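You operate a simulated robot arm through the tools that you are given. There is no shell and no other tool.

The job below is to be done with a simulated robot arm. You get a single attempt, and the scene is never put back.

TASK
Move the steel pan to the large ring and boil its water under the glass lid.
Fine: the lid sits flat before you light; gas off once it bubbles.
Where things are to end (x, y in the base frame): steel pan within 0.02 m of [0.81, 0.58].

The check looks at the end state, three seconds after you hand in, the way a careful person would. Anything else that was tipped, shoved, dropped, spilled or broken makes it a failure. Lids that push on must go on centred and level and be pressed home; caps that screw on are set level and turned clockwise until they are tight.

THE ROBOT
A 7-joint arm with a two-finger parallel gripper, fixed in place. Base frame: the origin is at the foot of the arm, x ahead of it, y to its left, z up. Readings come in m, degrees, newtons and seconds.
With the tool pointing down near the work surface it reaches from about 0.38 to 0.9 m from the base axis. Its first joint turns from -143.0 to 143.0 degrees. Payload 3 kg.
Tool frame: the origin (TCP) lies between the finger pads and is the grasp point; the fingertips stand 0.03 m ahead of it; z points along the fingers, y is the line along which they close. The gripper opens to 0.094 m. The fingers are 0.028 m wide and 0.01 m thick; the gripper's body (0.05 by 0.096 m) begins 0.055 m behind the TCP.
Orientation is told as [roll, pitch, yaw] about the base's x, y, z axes, in that order, counted from this pose: with the fingers straight down and closing along the base's y, the tool's x points along the base's -x, its y along +y and its z along -z.

THE INTERFACE
- The arm moves only by the tool nudge_tool. Its argument "targets" is text: rows parted by semicolons, each of 7 numbers parted by spaces: the gripper command, from -1 (shut) to 1 (fully open), values between in proportion, then the shift along the tool's x, y, z in units of 25 mm (1.0 is 25 mm), then the turn, a rotation vector about the tool's x, y, z in units of 6 degrees (1.0 is 6 degrees). In form: fingers dx dy dz wx wy wz; .... A call has 1 to 20 rows; each row shifts and turns the commanded pose from where the row before left it, along the tool's axes as they then stand. A call with a number of a shift or a turn outside -1 to 1 is refused whole. Each row takes 0.2 s and may step no farther than 0.05 m and 8.6 degrees from the row before; otherwise, or with a gripper value out of range, the whole call is refused. Where a pose cannot be reached the arm comes as near as it can. A force on the tool above 50 N (or 10 N above the force at the start of the call, whichever is more), or a blocked arm, ends the call early, and 0.2 s more pass. Each finger travels about 0.072 m/s and halts on what it meets, pressing with about 37 N; the grip force reading is that of the motor and also rises with nothing between the fingers. The clock runs only during rows and for 0.2 s after the last one: add rows that do not move to give the fingers time. The reply holds the time, the measured pose of the TCP, the force on the tool along the base axes, the opening and the grip force, in the units named above and with some noise, with the torque about the TCP (base axes, N m) and any sound that the robot's microphone picked up.
- Cameras (640 x 400 px; columns grow to the right, rows downward): "scene" is fixed at [0.0377, 0.5007, 1.7008]; the picture's right is [-0.31, -0.95, 0.00], its down [-0.60, 0.20, -0.78] and it looks along [0.74, -0.24, -0.63] (base axes); focal length 374 px, centre (320, 200). "wrist" rides on the gripper at [0.076, 0.014, -0.102] in the tool frame; the picture's right is [-0.18, 0.98, 0.00], its down [-0.75, -0.14, -0.64] and it looks along [-0.63, -0.12, 0.77] (tool axes); focal length 243 px, centre (320, 200). There is no depth. A picture from a camera that has moved, and an enlarged one, comes with that camera's place and axes in the base frame and with its lens. The place of the scene camera against the robot may be out by one fixed shift of up to 0.018 m in any direction.
- camera(camera): a new picture of that camera. It takes no simulated time.
- enlarge(camera, box): a new picture of the part [left, top, right, bottom] of that camera's present view, enlarged. It takes no simulated time.
- close_job(): hands the job in; it is judged then, once.

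Nothing tells you positions but the pictures and the camera data. Unless the task says otherwise, let go and move clear before handing in.

The tools are called after "Request:" as a command line: name --argument value ..., lists and objects as JSON in quotes. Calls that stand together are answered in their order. nudge_tool: Moves the arm, as the interface text tells. Its arguments: {"type":"object","properties":{"targets":{"type":"string"}},"required":["targets"]} The other tools are called the same way: camera (camera) takes a picture; enlarge (camera, box) takes an enlarged picture of a part of a camera's view; close_job () hands the job in.

At the start:

```text
t: 0.0
tcp_pos: [0.4455, 0.0565, 1.345]
tcp_rot: [0.0, 0.0, 0.0]
force: [0.1, 0.4, -0.3]
wrist_torque: [-0.01, 0.03, 0.03]
opening: 0.0939
gripper_force: 0.0
```

scene: 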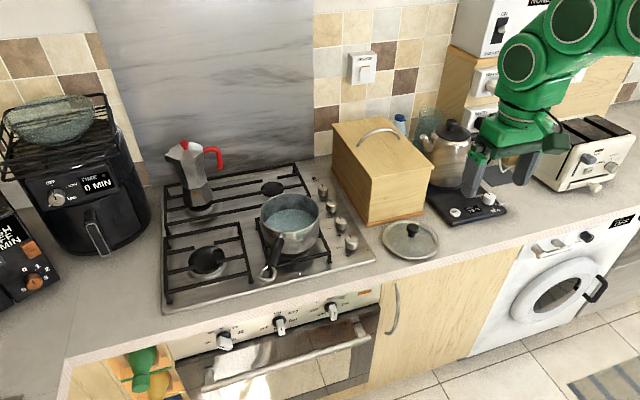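
wrist: 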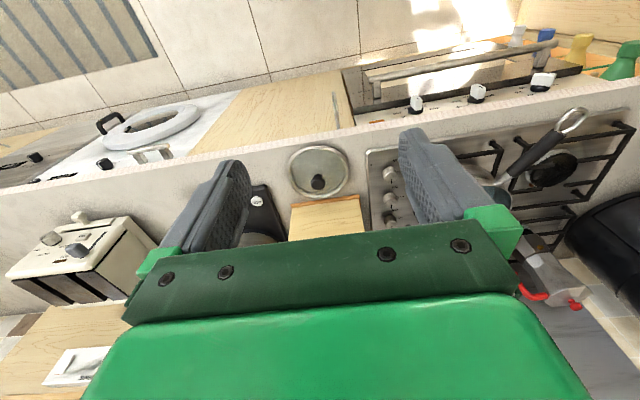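

I see a gas hob with a moka pot, a steel pan with water on a front ring, and a glass lid lying on the counter to the right. I'll look closer before moving anything.

Request:
enlarge --camera "scene" --box '[150, 120, 380, 320]'

Request:
enlarge --camera "scene" --box '[300, 160, 460, 270]'

Request:
enlarge --camera "wrist" --box '[270, 80, 640, 310]'

```text
2.00 times, centred on (265, 220) of scene
camera zoom: at [0.0377, 0.5007, 1.7008], right [-0.31, -0.95, 0.0], down [-0.6, 0.2, -0.78], along [0.74, -0.24, -0.63], focal length 749 px, centre (430, 160)
```

zoom: 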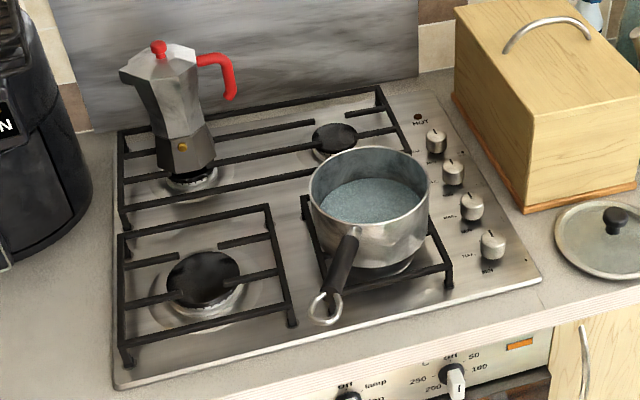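

```text
3.64 times, centred on (380, 215) of scene
camera zoom: at [0.0377, 0.5007, 1.7008], right [-0.31, -0.95, 0.0], down [-0.6, 0.2, -0.78], along [0.74, -0.24, -0.63], focal length 1362 px, centre (102, 146)
```

zoom: 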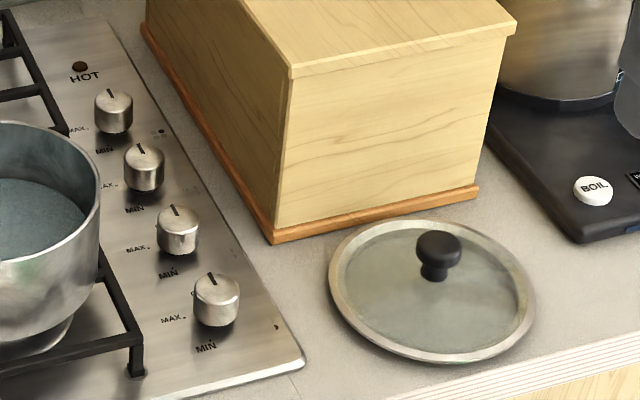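

```text
1.73 times, centred on (455, 195) of wrist
camera zoom: at [0.3694, 0.0705, 1.4481], right [0.18, 0.98, 0.0], down [0.75, -0.14, 0.64], along [0.63, -0.12, -0.77], focal length 420 px, centre (86, 209)
```

zoom: 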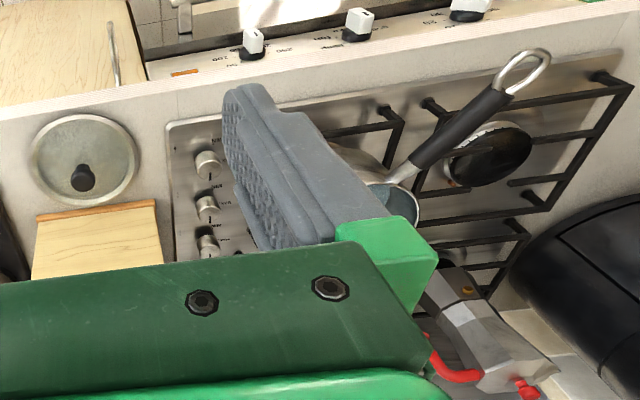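

The counter is at about z = 0.90. I place the lid's knob near (0.71, 0.00), the pan near (0.80, 0.34), and the front-left ring near (0.80, 0.58), which matches the target. I'll move the wrist camera over the hob to read the knob markings.

Request:
nudge_tool --targets "1 0 1 0 0 0 0; 1 0 1 0 0 0 0; 1 0 1 0 0 0 0; 1 0 1 0 0 0 0; 1 0 1 0 0 0 0; 1 0 1 0 0 0 0; 1 0 1 0 0 0 0; 1 0 1 0 0 0 0; 1 0 1 0 0 0 0; 1 0 1 0 0 0 0"

Request:
camera --camera "wrist"

Request:
enlarge --camera "scene" --box '[310, 165, 370, 265]'

```text
t: 2.2
tcp_pos: [0.4454, 0.3058, 1.344]
tcp_rot: [0.1, -0.1, 0.0]
force: [-1.3, 0.0, 0.4]
wrist_torque: [-0.01, 0.02, 0.03]
opening: 0.0942
gripper_force: 0.0
```

```text
taken
camera wrist: at [0.3691, 0.3208, 1.448], right [0.18, 0.98, 0.0], down [0.75, -0.14, 0.64], along [0.63, -0.12, -0.77], focal length 243 px, centre (320, 200)
```

wrist: 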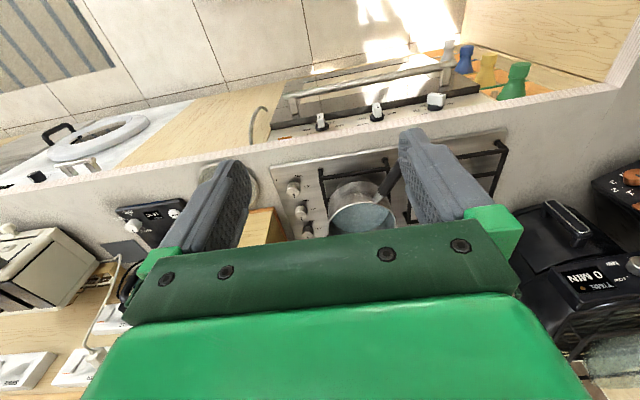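

```text
4.00 times, centred on (340, 215) of scene
camera zoom: at [0.0377, 0.5007, 1.7008], right [-0.31, -0.95, 0.0], down [-0.6, 0.2, -0.78], along [0.74, -0.24, -0.63], focal length 1498 px, centre (240, 140)
```

zoom: 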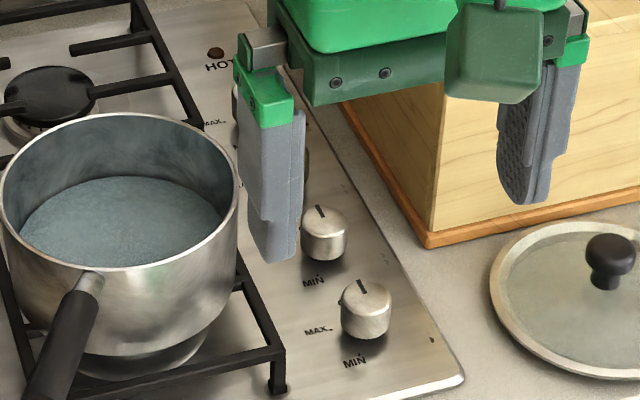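

The markings are too small to read from here, so I'll lower the wrist camera close to the knobs.

Request:
nudge_tool --targets "1 -1 -0.6 1 0 0 0; 1 -1 -0.6 1 0 0 0; 1 -1 -0.6 1 0 0 0; 1 -1 -0.6 1 0 0 0; 1 -1 -0.6 1 0 0 0; 1 0 -0.5 1 0 0 0; 1 0 0 1 0 0 0"

Request:
camera --camera "wrist"

Request:
camera --camera "scene"

Request:
enlarge --camera "wrist" --box '[240, 80, 420, 220]'

```text
t: 3.8
tcp_pos: [0.5721, 0.217, 1.1711]
tcp_rot: [0.1, -0.1, 0.0]
force: [-0.2, 0.3, -0.7]
wrist_torque: [0.01, 0.0, 0.0]
opening: 0.0941
gripper_force: 0.1
```

```text
taken
camera wrist: at [0.4944, 0.232, 1.2733], right [0.18, 0.98, 0.0], down [0.75, -0.14, 0.64], along [0.63, -0.12, -0.77], focal length 243 px, centre (320, 200)
```

wrist: 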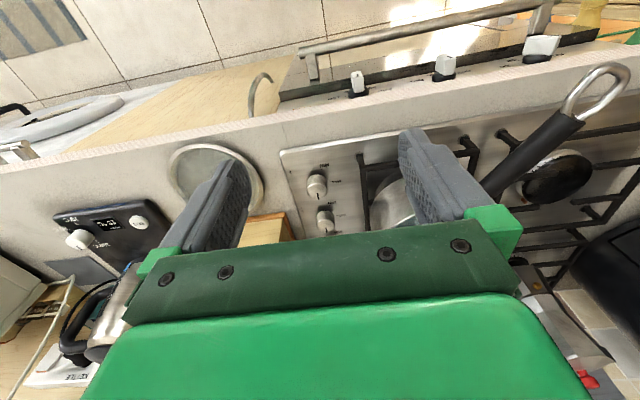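

```text
taken
```

scene: 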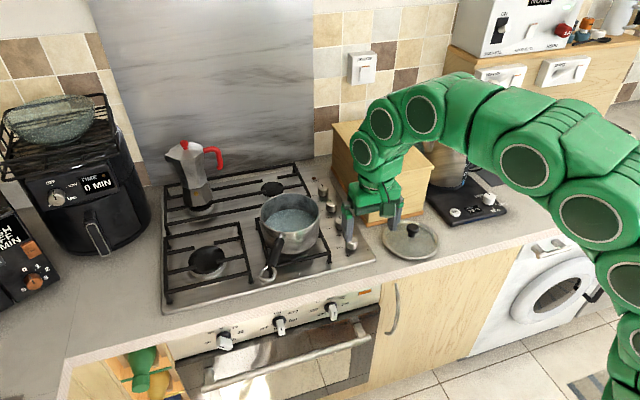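

```text
2.86 times, centred on (330, 150) of wrist
camera zoom: at [0.4944, 0.232, 1.2733], right [0.18, 0.98, 0.0], down [0.75, -0.14, 0.64], along [0.63, -0.12, -0.77], focal length 693 px, centre (291, 343)
```

zoom: 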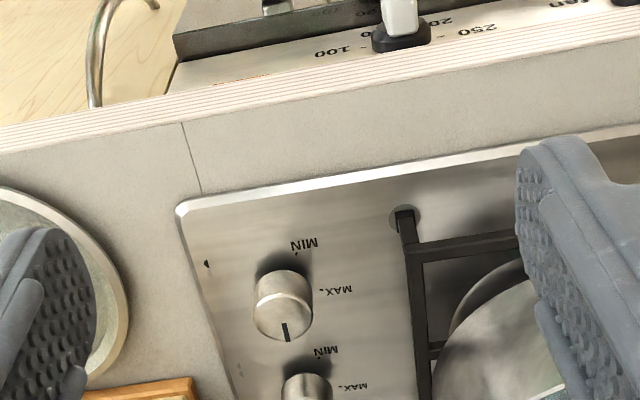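

The knob at the front shows off, MAX and MIN, and there are small icons beside the knobs. I'll zoom in on those.

Request:
enlarge --camera "wrist" --box '[280, 145, 360, 215]'

Request:
enlarge --camera "scene" --box '[310, 170, 350, 200]'

Request:
enlarge --camera "scene" --box '[340, 225, 380, 265]'

```text
5.71 times, centred on (320, 180) of wrist
camera zoom: at [0.4944, 0.232, 1.2733], right [0.18, 0.98, 0.0], down [0.75, -0.14, 0.64], along [0.63, -0.12, -0.77], focal length 1386 px, centre (320, 314)
```

zoom: 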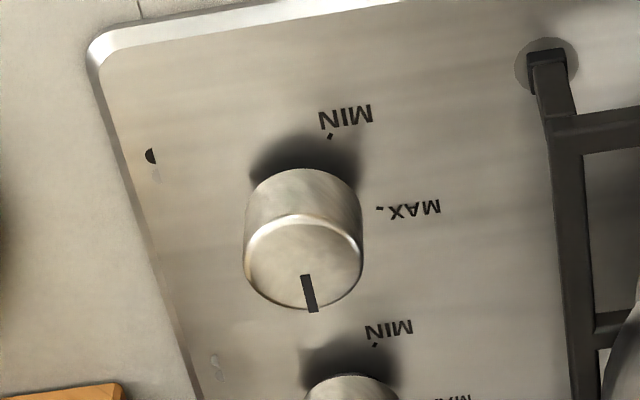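

```text
13.33 times, centred on (330, 185) of scene
camera zoom: at [0.0377, 0.5007, 1.7008], right [-0.31, -0.95, 0.0], down [-0.6, 0.2, -0.78], along [0.74, -0.24, -0.63], focal length 4993 px, centre (187, 400)
```

zoom: 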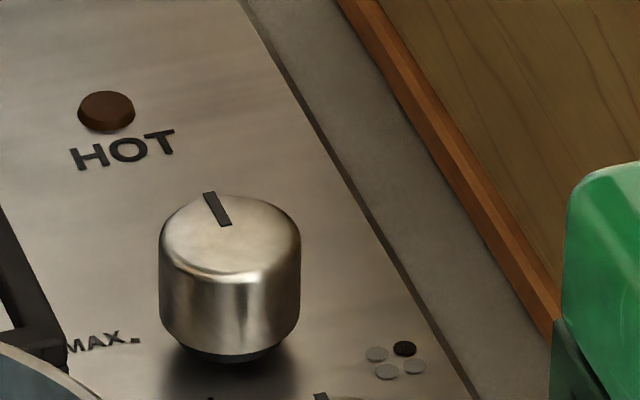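

```text
10.00 times, centred on (360, 245) of scene
camera zoom: at [0.0377, 0.5007, 1.7008], right [-0.31, -0.95, 0.0], down [-0.6, 0.2, -0.78], along [0.74, -0.24, -0.63], focal length 3745 px, centre (-80, -250)
```

zoom: 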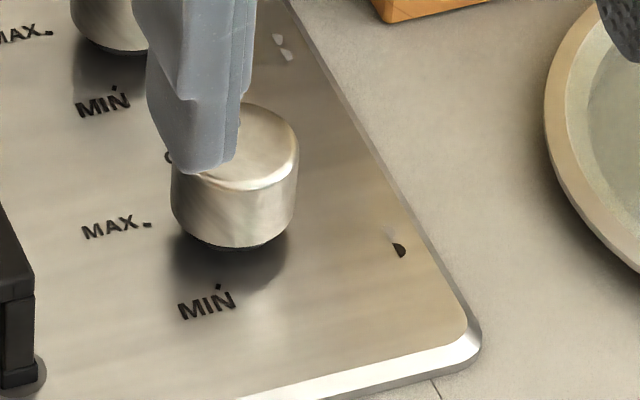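

Request:
enlarge --camera "scene" --box '[372, 243, 388, 253]'

Request:
enlarge --camera "scene" --box '[360, 222, 376, 232]'

Request:
enlarge --camera "scene" --box '[340, 200, 372, 220]'

Request:
enlarge --camera "scene" --box '[328, 186, 344, 196]'

Request:
enlarge --camera "wrist" --box '[290, 158, 314, 173]'

Request:
enlarge --camera "wrist" --box '[296, 185, 320, 200]'

```text
16.00 times, centred on (380, 248) of scene
camera zoom: at [0.0377, 0.5007, 1.7008], right [-0.31, -0.95, 0.0], down [-0.6, 0.2, -0.78], along [0.74, -0.24, -0.63], focal length 5992 px, centre (-640, -568)
```

zoom: 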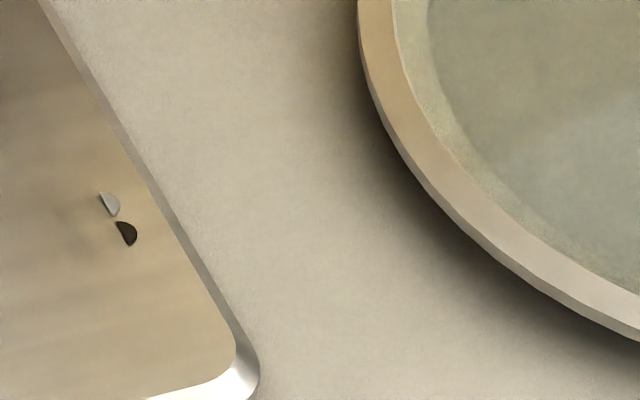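

```text
16.00 times, centred on (368, 227) of scene
camera zoom: at [0.0377, 0.5007, 1.7008], right [-0.31, -0.95, 0.0], down [-0.6, 0.2, -0.78], along [0.74, -0.24, -0.63], focal length 5992 px, centre (-448, -232)
```

zoom: 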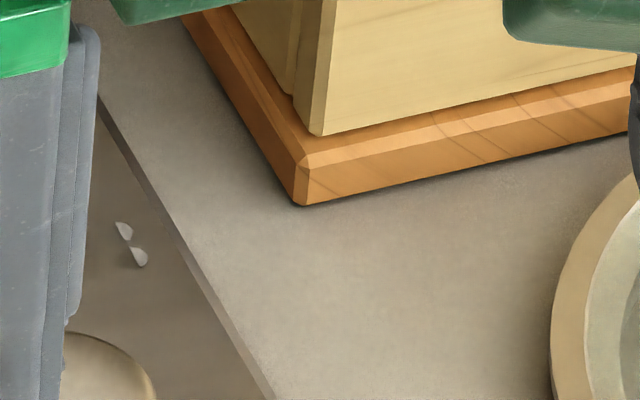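

```text
16.00 times, centred on (356, 210) of scene
camera zoom: at [0.0377, 0.5007, 1.7008], right [-0.31, -0.95, 0.0], down [-0.6, 0.2, -0.78], along [0.74, -0.24, -0.63], focal length 5992 px, centre (-256, 40)
```

zoom: 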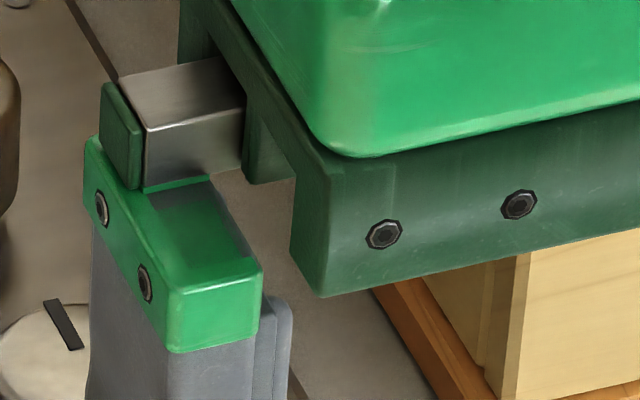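

```text
16.00 times, centred on (336, 191) of scene
camera zoom: at [0.0377, 0.5007, 1.7008], right [-0.31, -0.95, 0.0], down [-0.6, 0.2, -0.78], along [0.74, -0.24, -0.63], focal length 5992 px, centre (64, 344)
```

zoom: 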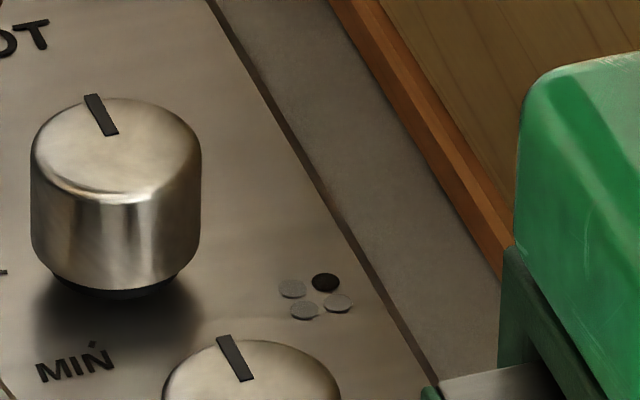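

```text
16.00 times, centred on (302, 166) of wrist
camera zoom: at [0.4944, 0.232, 1.2733], right [0.18, 0.98, 0.0], down [0.75, -0.14, 0.64], along [0.63, -0.12, -0.77], focal length 3882 px, centre (608, 752)
```

zoom: 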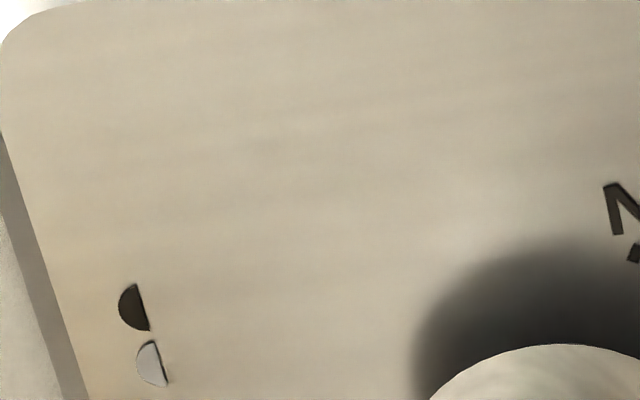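

```text
16.00 times, centred on (308, 192) of wrist
camera zoom: at [0.4944, 0.232, 1.2733], right [0.18, 0.98, 0.0], down [0.75, -0.14, 0.64], along [0.63, -0.12, -0.77], focal length 3882 px, centre (512, 320)
```

zoom: 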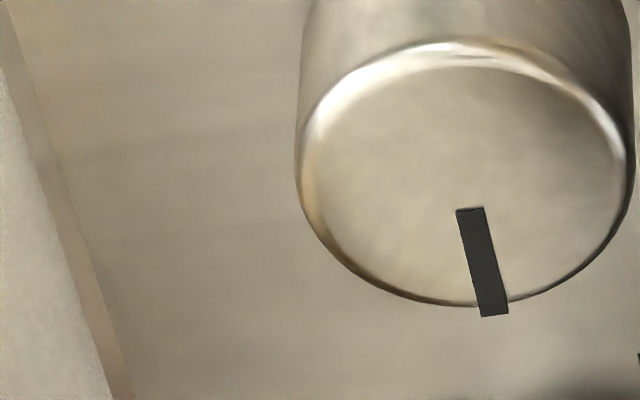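

The front knob's icon marks the front-right ring and the rear knob's marks the rear-right ring, so the middle two are the left rings. I'll move the gripper toward the lid to clear the view, then check which middle knob is front-left.

Request:
nudge_tool --targets "1 0 -1 0 0 0 0; 1 0 -1 0 0 0 0; 1 0 -1 0 0 0 0; 1 0 -1 0 0 0 0; 1 0 -1 0 0 0 0; 1 0 -1 0 0 0 0; 1 0 -1 0 0 0 0; 1 0 -1 0 0 0 0; 1 0 -0.7 0 0 0 0; 1 0 0 0 0 0 0"

Request:
enlarge --camera "scene" --box '[340, 195, 364, 210]'

Request:
enlarge --camera "scene" --box '[350, 215, 374, 230]'

Request:
enlarge --camera "scene" --box '[300, 170, 400, 270]'

Request:
camera --camera "wrist"

Request:
camera --camera "scene"

```text
t: 6.0
tcp_pos: [0.5726, -0.0009, 1.1709]
tcp_rot: [-0.1, 0.0, 0.1]
force: [0.2, 0.3, 0.4]
wrist_torque: [0.0, -0.01, -0.02]
opening: 0.0938
gripper_force: 0.1
```

```text
16.00 times, centred on (352, 202) of scene
camera zoom: at [0.0377, 0.5007, 1.7008], right [-0.31, -0.95, 0.0], down [-0.6, 0.2, -0.78], along [0.74, -0.24, -0.63], focal length 5992 px, centre (-192, 160)
```

zoom: 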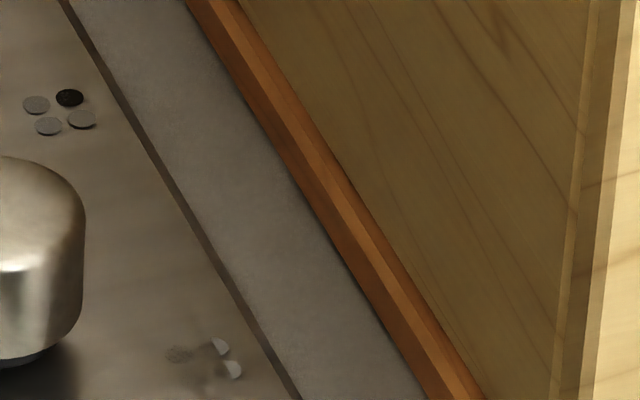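

```text
16.00 times, centred on (362, 222) of scene
camera zoom: at [0.0377, 0.5007, 1.7008], right [-0.31, -0.95, 0.0], down [-0.6, 0.2, -0.78], along [0.74, -0.24, -0.63], focal length 5992 px, centre (-352, -160)
```

zoom: 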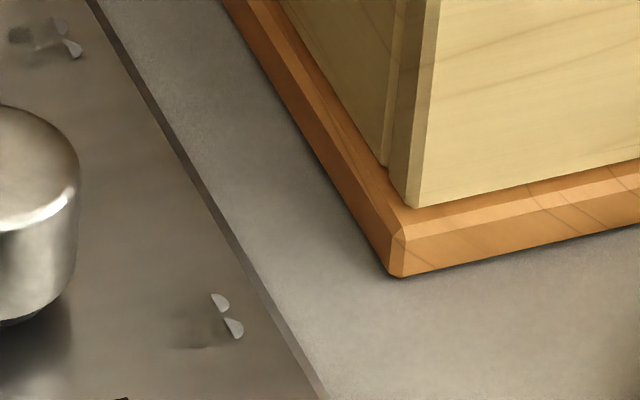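

```text
4.00 times, centred on (350, 220) of scene
camera zoom: at [0.0377, 0.5007, 1.7008], right [-0.31, -0.95, 0.0], down [-0.6, 0.2, -0.78], along [0.74, -0.24, -0.63], focal length 1498 px, centre (200, 120)
```

zoom: 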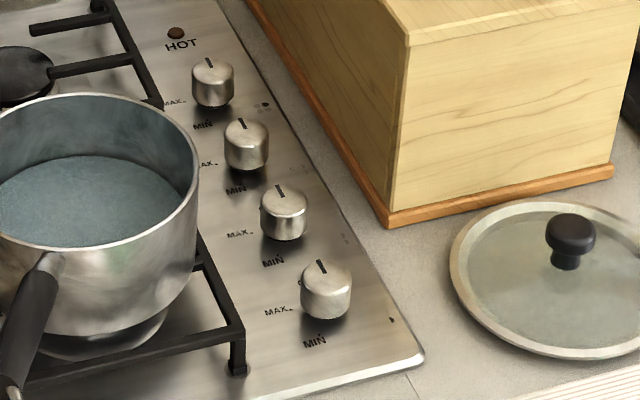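

```text
taken
camera wrist: at [0.4954, 0.0144, 1.274], right [0.18, 0.98, 0.0], down [0.75, -0.14, 0.64], along [0.63, -0.12, -0.77], focal length 243 px, centre (320, 200)
```

wrist: 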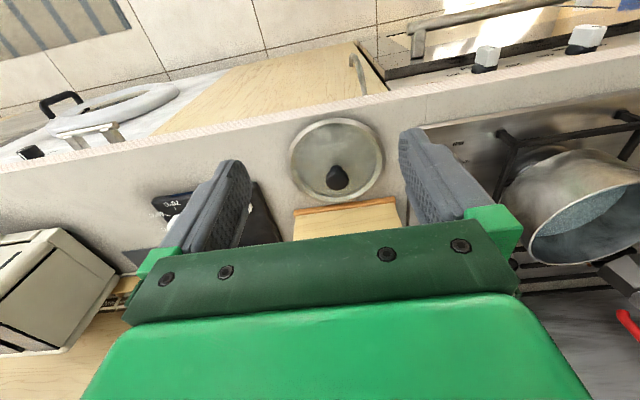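

```text
taken
```

scene: 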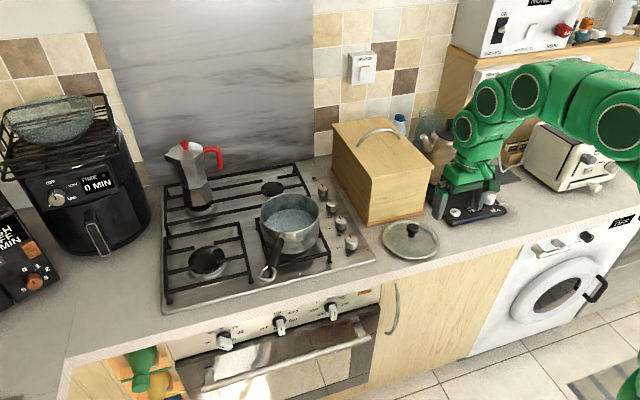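

Request:
enlarge --camera "scene" --box '[344, 205, 352, 210]'

Request:
enlarge --camera "scene" --box '[354, 224, 362, 229]'

Request:
enlarge --camera "wrist" --box '[270, 100, 400, 210]'

```text
16.00 times, centred on (348, 208) of scene
camera zoom: at [0.0377, 0.5007, 1.7008], right [-0.31, -0.95, 0.0], down [-0.6, 0.2, -0.78], along [0.74, -0.24, -0.63], focal length 5992 px, centre (-128, 80)
```

zoom: 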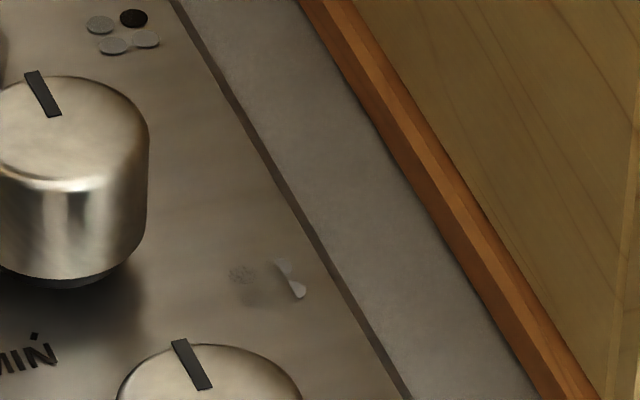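

```text
16.00 times, centred on (358, 226) of scene
camera zoom: at [0.0377, 0.5007, 1.7008], right [-0.31, -0.95, 0.0], down [-0.6, 0.2, -0.78], along [0.74, -0.24, -0.63], focal length 5992 px, centre (-288, -224)
```

zoom: 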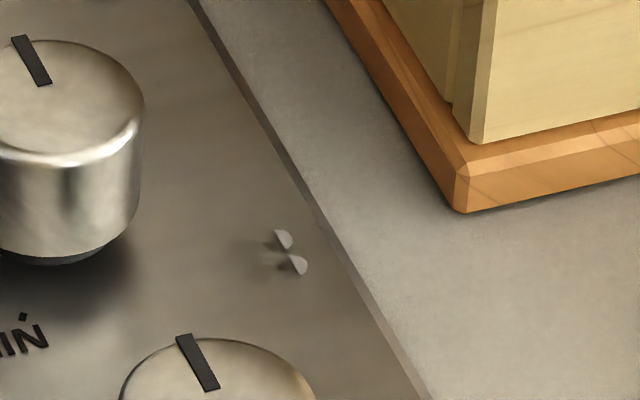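

```text
3.64 times, centred on (335, 155) of wrist
camera zoom: at [0.4954, 0.0144, 1.274], right [0.18, 0.98, 0.0], down [0.75, -0.14, 0.64], along [0.63, -0.12, -0.77], focal length 882 px, centre (266, 364)
```

zoom: 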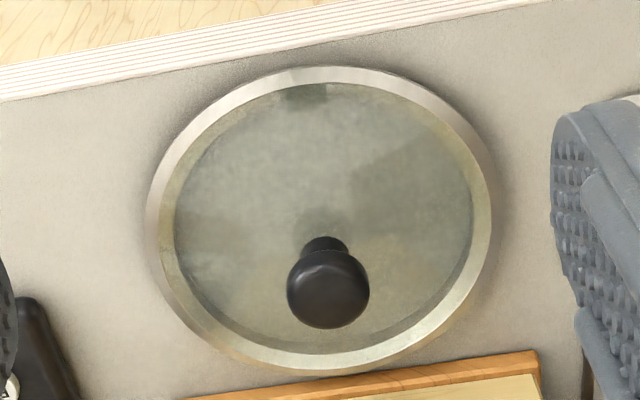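

The icon on the second knob from the rear looks dark at its rear-left dot, so the second knob from the front should control the front-left ring. I'll confirm that later. Now I'll move over the lid's knob and start down.

Request:
nudge_tool --targets "1 -1 0 0 0 0 0; 1 -1 0 0 0 0 0; 1 -1 0 0 0 0 0; 1 -1 0 0 0 0 0; 1 -1 0 0 0 0 0; 1 -0.8 0 0 0 0 0; 1 0 0 1 0 0 0; 1 0 0 1 0 0 0; 1 0 0 1 0 0 0; 1 0 0 1 0 0 0; 1 0 0 0 0 0 0"

Request:
camera --camera "wrist"

Request:
enlarge --camera "scene" --box '[340, 150, 480, 280]'

```text
t: 8.4
tcp_pos: [0.7141, -0.0001, 1.0696]
tcp_rot: [0.0, 0.0, 0.0]
force: [-0.2, -0.2, 0.0]
wrist_torque: [-0.03, 0.01, 0.01]
opening: 0.0939
gripper_force: 0.0
```

```text
taken
camera wrist: at [0.638, 0.0153, 1.1729], right [0.18, 0.98, 0.0], down [0.75, -0.14, 0.64], along [0.63, -0.12, -0.77], focal length 243 px, centre (320, 200)
```

wrist: 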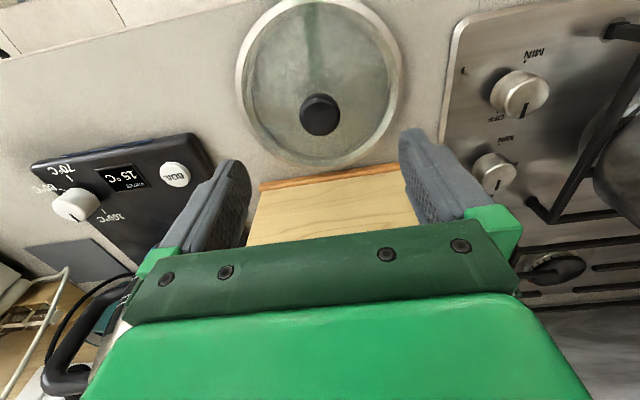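

```text
3.08 times, centred on (410, 215) of scene
camera zoom: at [0.0377, 0.5007, 1.7008], right [-0.31, -0.95, 0.0], down [-0.6, 0.2, -0.78], along [0.74, -0.24, -0.63], focal length 1152 px, centre (43, 154)
```

zoom: 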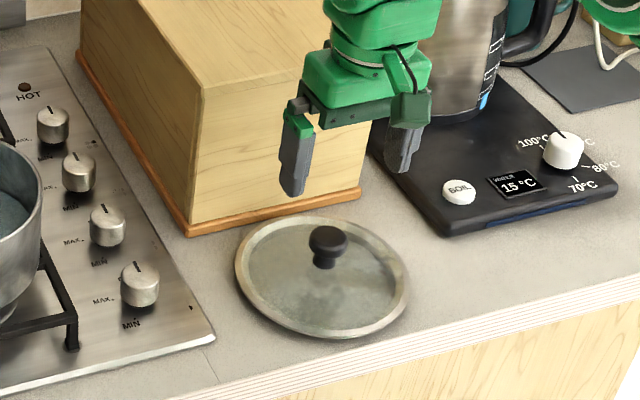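

The lid's knob is at about (0.717, 0.000, 0.959). I'll lower the fingers around it.

Request:
nudge_tool --targets "1 -0.12 0 1 0 0 0; 1 0 0 1 0 0 0; 1 0 0 1 0 0 0; 1 0 0 0.8 0 0 0; 1 0 0 0.4 0 0 0; 1 0 0 0 0 0 0"

Request:
camera --camera "wrist"

Request:
enlarge --camera "scene" --box '[370, 190, 450, 270]'

```text
t: 9.8
tcp_pos: [0.7207, -0.0002, 0.9659]
tcp_rot: [0.1, 0.0, -0.1]
force: [1.0, -0.3, 0.6]
wrist_torque: [-0.03, 0.02, -0.04]
opening: 0.094
gripper_force: 0.0
```

```text
taken
camera wrist: at [0.6435, 0.0148, 1.0684], right [0.18, 0.98, 0.0], down [0.75, -0.14, 0.64], along [0.63, -0.12, -0.77], focal length 243 px, centre (320, 200)
```

wrist: 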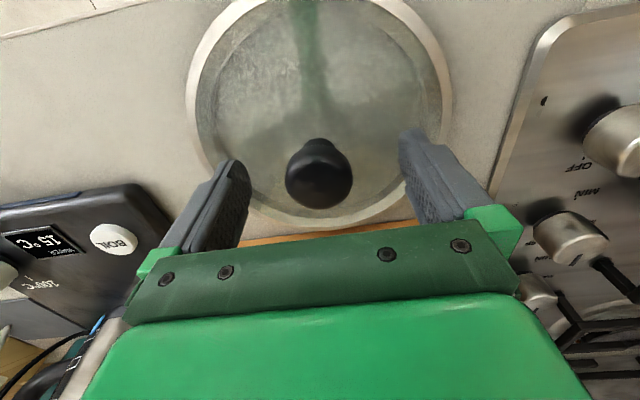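

```text
5.00 times, centred on (410, 230) of scene
camera zoom: at [0.0377, 0.5007, 1.7008], right [-0.31, -0.95, 0.0], down [-0.6, 0.2, -0.78], along [0.74, -0.24, -0.63], focal length 1872 px, centre (-130, 50)
```

zoom: 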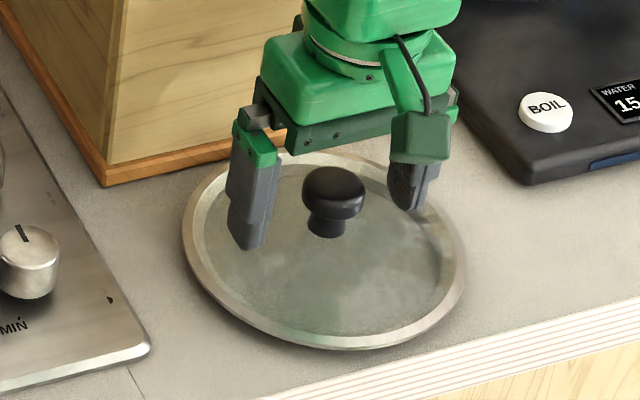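

Request:
nudge_tool --targets "1 0.1 0 0.16 0 0 0; 0.3 0 0 0 0 0 0; -0.1 0 0 0 0 0 0; -0.4 0 0 0 0 0 0; -0.7 0 0 0 0 0 0; -1 0 0 0 0 0 0; -1 0 0 0 0 0 0; -1 0 0 0 0 0 0"

Request:
camera --camera "wrist"

Request:
enlarge --camera "scene" --box '[370, 190, 450, 270]'

```text
t: 10.8
tcp_pos: [0.7192, 0.0007, 0.9665]
tcp_rot: [0.0, -0.5, 0.0]
force: [1.0, -0.5, 5.8]
wrist_torque: [0.02, 0.06, 0.01]
opening: 0.0437
gripper_force: 7.7
stopped in row 5: the force on the tool passed its limit at 62 N (the readings are from after the stop); the commanded pose is now the measured one
```

```text
taken
camera wrist: at [0.6416, 0.015, 1.0683], right [0.18, 0.98, 0.0], down [0.75, -0.14, 0.65], along [0.64, -0.12, -0.76], focal length 243 px, centre (320, 200)
```

wrist: 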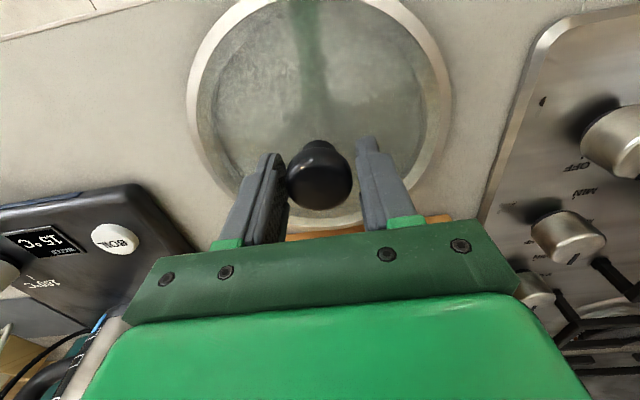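

```text
5.00 times, centred on (410, 230) of scene
camera zoom: at [0.0377, 0.5007, 1.7008], right [-0.31, -0.95, 0.0], down [-0.6, 0.2, -0.78], along [0.74, -0.24, -0.63], focal length 1872 px, centre (-130, 50)
```

zoom: 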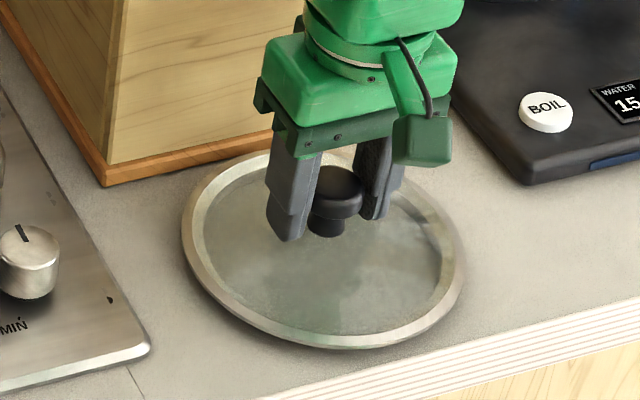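

Something pushed up on the fingertips with 62 N, probably the domed glass near the knob. I'll raise the tool a little and then finish closing.

Request:
nudge_tool --targets "-0.05 0 0 -0.3 0 0 0; -0.05 0 0 0 0 0 0"

Request:
enlarge --camera "wrist" --box '[200, 100, 440, 250]'

Request:
enlarge --camera "scene" --box '[390, 210, 430, 245]'

```text
t: 11.4
tcp_pos: [0.7182, -0.0007, 0.9711]
tcp_rot: [0.0, -0.3, 0.1]
force: [0.2, -0.3, -0.4]
wrist_torque: [-0.02, -0.01, -0.01]
opening: 0.0446
gripper_force: 0.1
```

```text
2.67 times, centred on (320, 175) of wrist
camera zoom: at [0.6414, 0.0147, 1.0736], right [0.18, 0.98, 0.0], down [0.75, -0.14, 0.65], along [0.63, -0.12, -0.76], focal length 647 px, centre (320, 267)
```

zoom: 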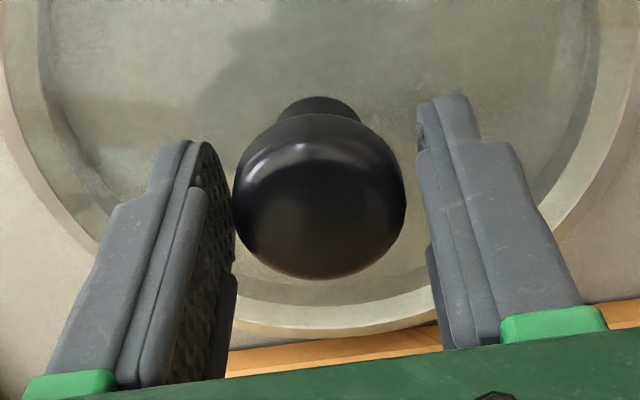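

```text
11.43 times, centred on (410, 228) of scene
camera zoom: at [0.0377, 0.5007, 1.7008], right [-0.31, -0.95, 0.0], down [-0.6, 0.2, -0.78], along [0.74, -0.24, -0.63], focal length 4280 px, centre (-709, -114)
```

zoom: 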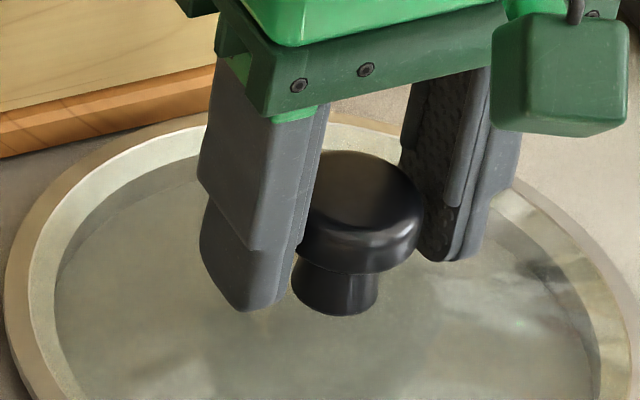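

Request:
nudge_tool --targets "-0.05 0 -0.06 0 0 0 0; -0.15 0 0 0 0 0 0; -0.2 0 0 0 0 0 0; -0.25 0 0 0 0 0 0; -0.3 0 0 0 0 0 0; -0.4 0 0 0 0 0 0; -0.6 0 0 0 0 0 0"

Request:
enlarge --camera "wrist" --box '[200, 100, 440, 250]'

```text
t: 13.0
tcp_pos: [0.7177, -0.0028, 0.9708]
tcp_rot: [0.0, -0.4, 0.1]
force: [0.2, 1.3, 1.1]
wrist_torque: [0.0, 0.01, -0.08]
opening: 0.0356
gripper_force: 36.5
```

```text
2.67 times, centred on (320, 175) of wrist
camera zoom: at [0.6414, 0.0128, 1.0737], right [0.18, 0.98, 0.0], down [0.75, -0.14, 0.65], along [0.64, -0.12, -0.76], focal length 647 px, centre (320, 267)
```

zoom: 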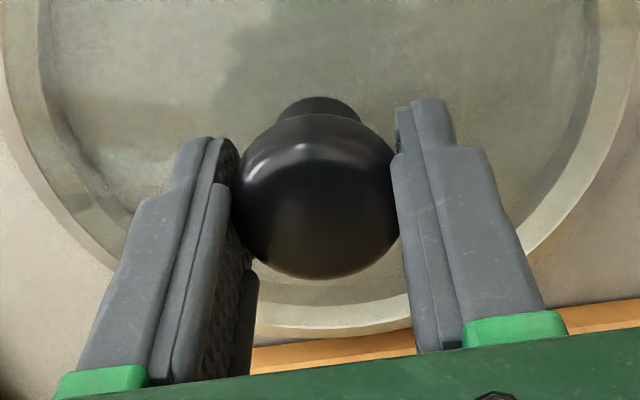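

The fingers hold the knob firmly at an opening of 0.0356 m. I'll lift gently and check that the lid stays level.

Request:
nudge_tool --targets "-1 0 0 -0.2 0 0 0; -1 0 0 -0.4 0 0 0; -1 0 0 -0.8 0 0 0; -1 0 0 -1 0 0 0; -1 0 0 0 0 0 0"

Request:
camera --camera "wrist"

Request:
enlarge --camera "scene" --box '[350, 160, 470, 270]'

```text
t: 14.2
tcp_pos: [0.7184, -0.003, 1.0307]
tcp_rot: [0.0, -0.3, 0.0]
force: [0.0, 0.1, -2.2]
wrist_torque: [-0.02, 0.01, 0.01]
opening: 0.035
gripper_force: 37.5
```

```text
taken
camera wrist: at [0.641, 0.0126, 1.1343], right [0.18, 0.98, 0.0], down [0.75, -0.14, 0.65], along [0.64, -0.12, -0.76], focal length 243 px, centre (320, 200)
```

wrist: 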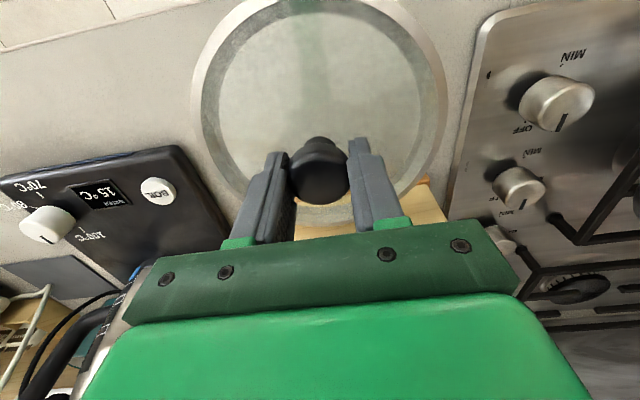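

```text
3.64 times, centred on (410, 215) of scene
camera zoom: at [0.0377, 0.5007, 1.7008], right [-0.31, -0.95, 0.0], down [-0.6, 0.2, -0.78], along [0.74, -0.24, -0.63], focal length 1362 px, centre (-7, 146)
```

zoom: 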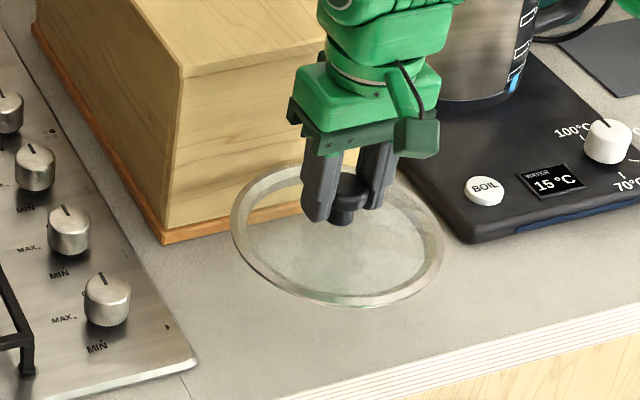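

The lid is held level and weighs about 2 N. I'll raise it and place the wrist camera to see the pan past the lid.

Request:
nudge_tool --targets "-1 0.5 0 -1 0 0 0; -1 0.5 0 -1 0 0 0; -1 0.5 0 -1 0 0 0; -1 0.5 0 -1 0 0 0; -1 0.5 0.5 -1 0 0 0; -1 0.5 1 -1 0 0 0; -1 0.5 1 -1 0 0 0; -1 0.5 1 -1 0 0 0; -1 0.5 1 -1 0 0 0; -1 0 1 -1 0 0 0; -1 0 1 -0.5 0 0 0; -1 0 1 0 0 0 0; -1 0 0.5 0 0 0 0; -1 0 0 0 0 0 0; -1 0 0 0 0 0 0"

Request:
camera --camera "wrist"

Request:
camera --camera "scene"

Request:
enlarge --camera "wrist" --box '[320, 120, 640, 320]'

```text
t: 17.4
tcp_pos: [0.6044, 0.1976, 1.2931]
tcp_rot: [0.0, -0.3, 0.0]
force: [0.3, -0.3, -1.3]
wrist_torque: [-0.03, 0.01, 0.03]
opening: 0.0353
gripper_force: 37.0
```

```text
taken
camera wrist: at [0.5278, 0.2135, 1.3959], right [0.18, 0.98, 0.0], down [0.75, -0.14, 0.65], along [0.64, -0.12, -0.76], focal length 243 px, centre (320, 200)
```

wrist: 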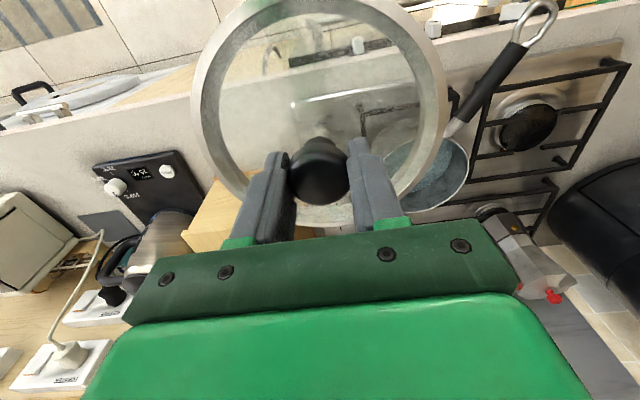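

```text
taken
```

scene: 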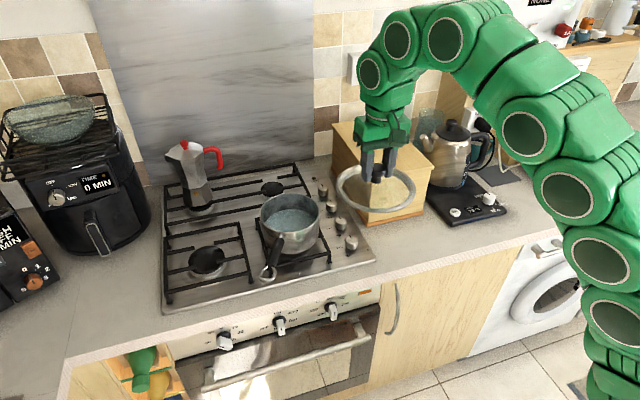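

```text
2.00 times, centred on (480, 220) of wrist
camera zoom: at [0.5278, 0.2135, 1.3959], right [0.18, 0.98, 0.0], down [0.75, -0.14, 0.65], along [0.64, -0.12, -0.76], focal length 485 px, centre (0, 160)
```

zoom: 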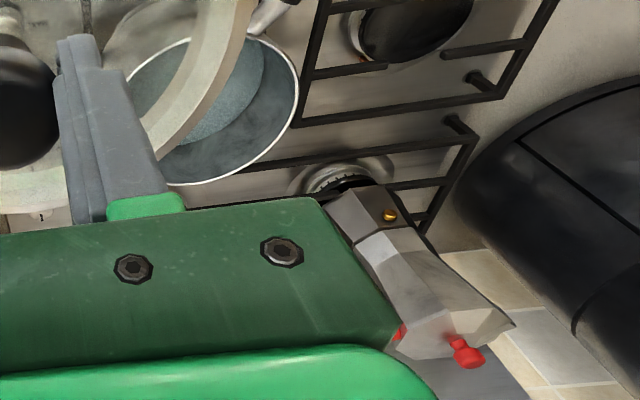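

Request:
enlarge --camera "wrist" --box '[370, 120, 480, 220]'

Request:
nudge_tool --targets "-1 0 1 0 0 0 0; -1 0 1 0 0 0 0; -1 0 1 0 0 0 0; -1 0 1 0 0 0 0; -1 0 1 0 0 0 0; -1 0 1 0 0 0 0; -1 0 1 0 0 0 0; -1 0 1 0 0 0 0; -1 0 1 0 0 0 0; -1 0 1 0 0 0 0; -1 0 1 0 0 0 0; -1 0 1 0 0 0 0; -1 0 1 0 0 0 0; -1 0 0 0 0 0 0; -1 0 0 0 0 0 0"

Request:
camera --camera "wrist"

Request:
enlarge --camera "wrist" --box '[100, 120, 260, 240]'

```text
4.00 times, centred on (425, 170) of wrist
camera zoom: at [0.5278, 0.2135, 1.3959], right [0.18, 0.98, 0.0], down [0.75, -0.14, 0.65], along [0.64, -0.12, -0.76], focal length 970 px, centre (-100, 320)
```

zoom: 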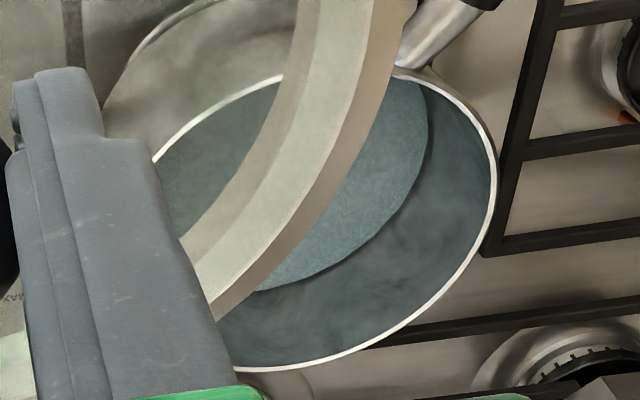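

```text
t: 20.6
tcp_pos: [0.5981, 0.4117, 1.2399]
tcp_rot: [0.0, -0.3, -0.1]
force: [0.6, -0.1, -1.4]
wrist_torque: [0.0, -0.01, -0.01]
opening: 0.0353
gripper_force: 36.8
out of reach, approached as far as the arm can: row 4, 5, 6, 7, 9, 10, 11, 12, 13
```

```text
taken
camera wrist: at [0.5207, 0.4271, 1.3422], right [0.18, 0.98, 0.0], down [0.75, -0.14, 0.65], along [0.64, -0.12, -0.76], focal length 243 px, centre (320, 200)
```

wrist: 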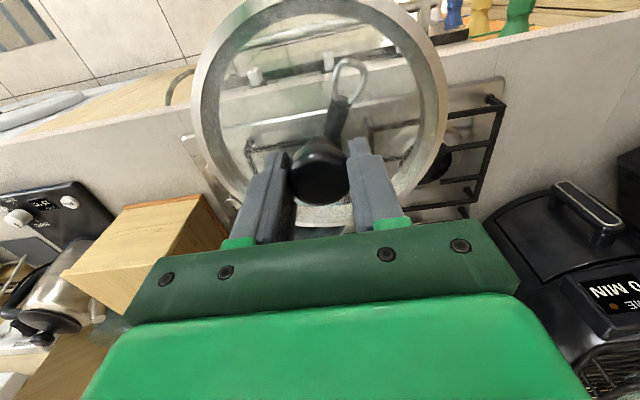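

```text
3.33 times, centred on (180, 180) of wrist
camera zoom: at [0.5207, 0.4271, 1.3422], right [0.18, 0.98, 0.0], down [0.75, -0.14, 0.65], along [0.64, -0.12, -0.76], focal length 809 px, centre (787, 267)
```

zoom: 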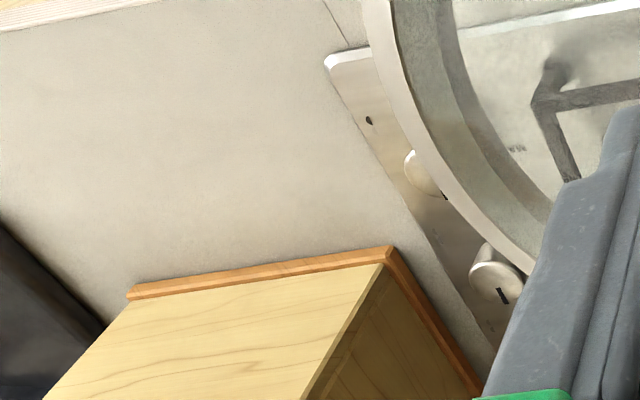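

The arm can't reach far out at this height with the tool pointing straight down, so the lid will have to go on with an outward-tilted tool. I'll put the lid back where it was, move the pan first, then regrip the lid with a tilt. First I undo the last move to see where the commanded pose is.

Request:
nudge_tool --targets "-1 0 -1 0 0 0 0; -1 0 -1 0 0 0 0; -1 0 -1 0 0 0 0; -1 0 -1 0 0 0 0; -1 0 -1 0 0 0 0; -1 0 -1 0 0 0 0; -1 0 0 0 0 0 0; -1 0 0 0 0 0 0"

```text
t: 22.4
tcp_pos: [0.5984, 0.262, 1.2384]
tcp_rot: [0.0, -0.3, 0.0]
force: [-0.3, -0.9, -2.6]
wrist_torque: [-0.01, 0.01, 0.0]
opening: 0.035
gripper_force: 37.0
```

Request:
camera --camera "wrist"

Request:
nudge_tool --targets "-1 0 -1 0 0 0 0; -1 0 -1 0 0 0 0; -1 0 -1 0 0 0 0; -1 0 -1 0 0 0 0; -1 0 -1 0 0 0 0; -1 0 -1 0 0 0 0; -1 0 0 0 0 0 0; -1 0 0 0 0 0 0"

Request:
camera --camera "wrist"

Request:
enlarge --camera "wrist" --box '[440, 80, 640, 205]'

```text
taken
camera wrist: at [0.5208, 0.2775, 1.3412], right [0.18, 0.98, 0.0], down [0.75, -0.14, 0.65], along [0.63, -0.12, -0.76], focal length 243 px, centre (320, 200)
```

wrist: 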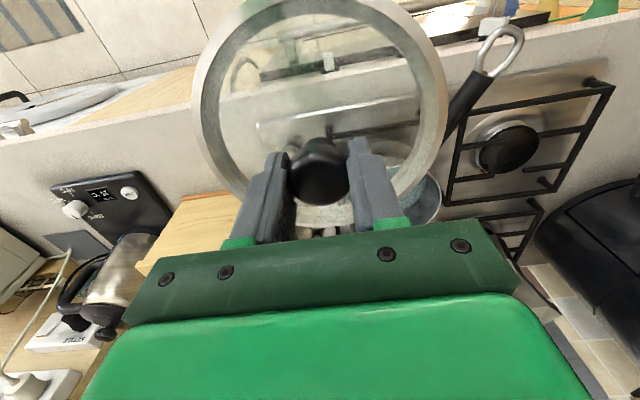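

```text
t: 24.2
tcp_pos: [0.5999, 0.1135, 1.239]
tcp_rot: [0.1, -0.4, 0.0]
force: [-0.5, 0.6, -2.0]
wrist_torque: [0.01, 0.01, 0.01]
opening: 0.0351
gripper_force: 37.0
```

```text
taken
camera wrist: at [0.523, 0.1283, 1.3421], right [0.18, 0.98, 0.0], down [0.75, -0.14, 0.65], along [0.64, -0.12, -0.76], focal length 243 px, centre (320, 200)
```

wrist: 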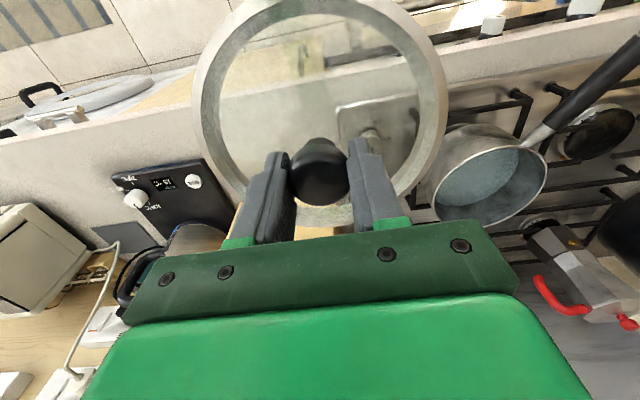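

```text
3.20 times, centred on (540, 142) of wrist
camera zoom: at [0.523, 0.1283, 1.3421], right [0.18, 0.98, 0.0], down [0.75, -0.14, 0.65], along [0.64, -0.12, -0.76], focal length 776 px, centre (-384, 384)
```

zoom: 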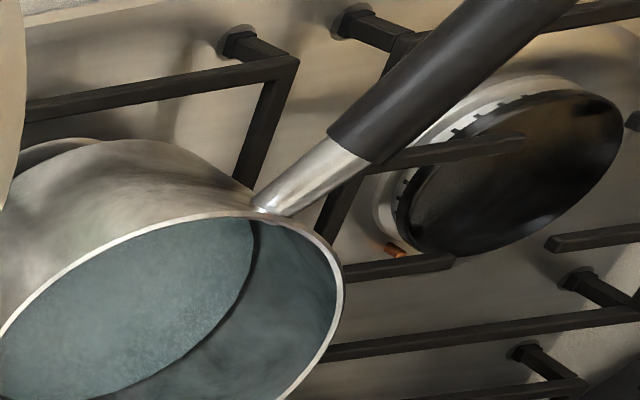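

The commanded pose simply followed where the arm got to. Now I'll return the lid to its original place on the counter.

Request:
nudge_tool --targets "-1 -0.5 -0.66 0.5 0 0 0; -1 -1 -1 1 0 0 0; -1 -1 -1 1 0 0 0; -1 -1 -1 1 0 0 0; -1 -1 -1 1 0 0 0; -1 0 0 1 0 0 0; -1 0 0 1 0 0 0; -1 0 0 1 0 0 0; -1 0 0 1 0 0 0; -1 0 0 1 0 0 0; -1 0 0 0.4 0 0 0; -1 0 0 0 0 0 0; -1 0 0 0 0 0 0"

Request:
enlarge --camera "scene" --box '[350, 160, 470, 270]'

```text
t: 27.0
tcp_pos: [0.714, -0.0049, 0.9936]
tcp_rot: [0.1, -0.3, 0.1]
force: [-0.7, 0.4, -2.5]
wrist_torque: [-0.01, -0.01, 0.02]
opening: 0.035
gripper_force: 36.6
```

```text
3.64 times, centred on (410, 215) of scene
camera zoom: at [0.0377, 0.5007, 1.7008], right [-0.31, -0.95, 0.0], down [-0.6, 0.2, -0.78], along [0.74, -0.24, -0.63], focal length 1362 px, centre (-7, 146)
```

zoom: 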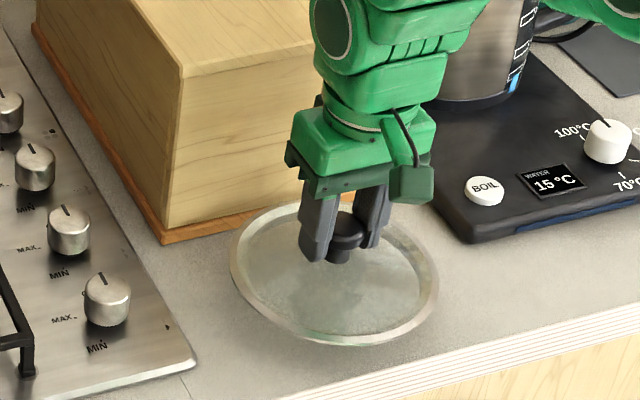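

Request:
nudge_tool --targets "-1 0 0 0.4 0 0 0; -1 0 0 0.3 0 0 0; -1 0 0 0.12 0 0 0; -1 0 0 0 0 0 0"

```text
t: 28.0
tcp_pos: [0.713, -0.0031, 0.9719]
tcp_rot: [0.0, -0.3, 0.0]
force: [-0.9, 0.3, -3.0]
wrist_torque: [0.04, -0.01, 0.03]
opening: 0.0349
gripper_force: 37.3
```

Request:
nudge_tool --targets "-1 0 0 0.06 0 0 0; -1 0 0 0 0 0 0"

Request:
nudge_tool --targets "-1 0 0 0.06 0 0 0; -1 0 0 0 0 0 0"

```text
t: 28.6
tcp_pos: [0.7135, -0.0048, 0.9721]
tcp_rot: [0.0, -0.3, -0.1]
force: [0.2, -0.5, -2.9]
wrist_torque: [0.03, 0.0, -0.02]
opening: 0.035
gripper_force: 37.0
```

```text
t: 29.2
tcp_pos: [0.7133, -0.003, 0.9719]
tcp_rot: [0.0, -0.5, 0.0]
force: [-6.0, 1.1, 20.3]
wrist_torque: [0.05, 0.79, -0.21]
opening: 0.0351
gripper_force: 36.8
```

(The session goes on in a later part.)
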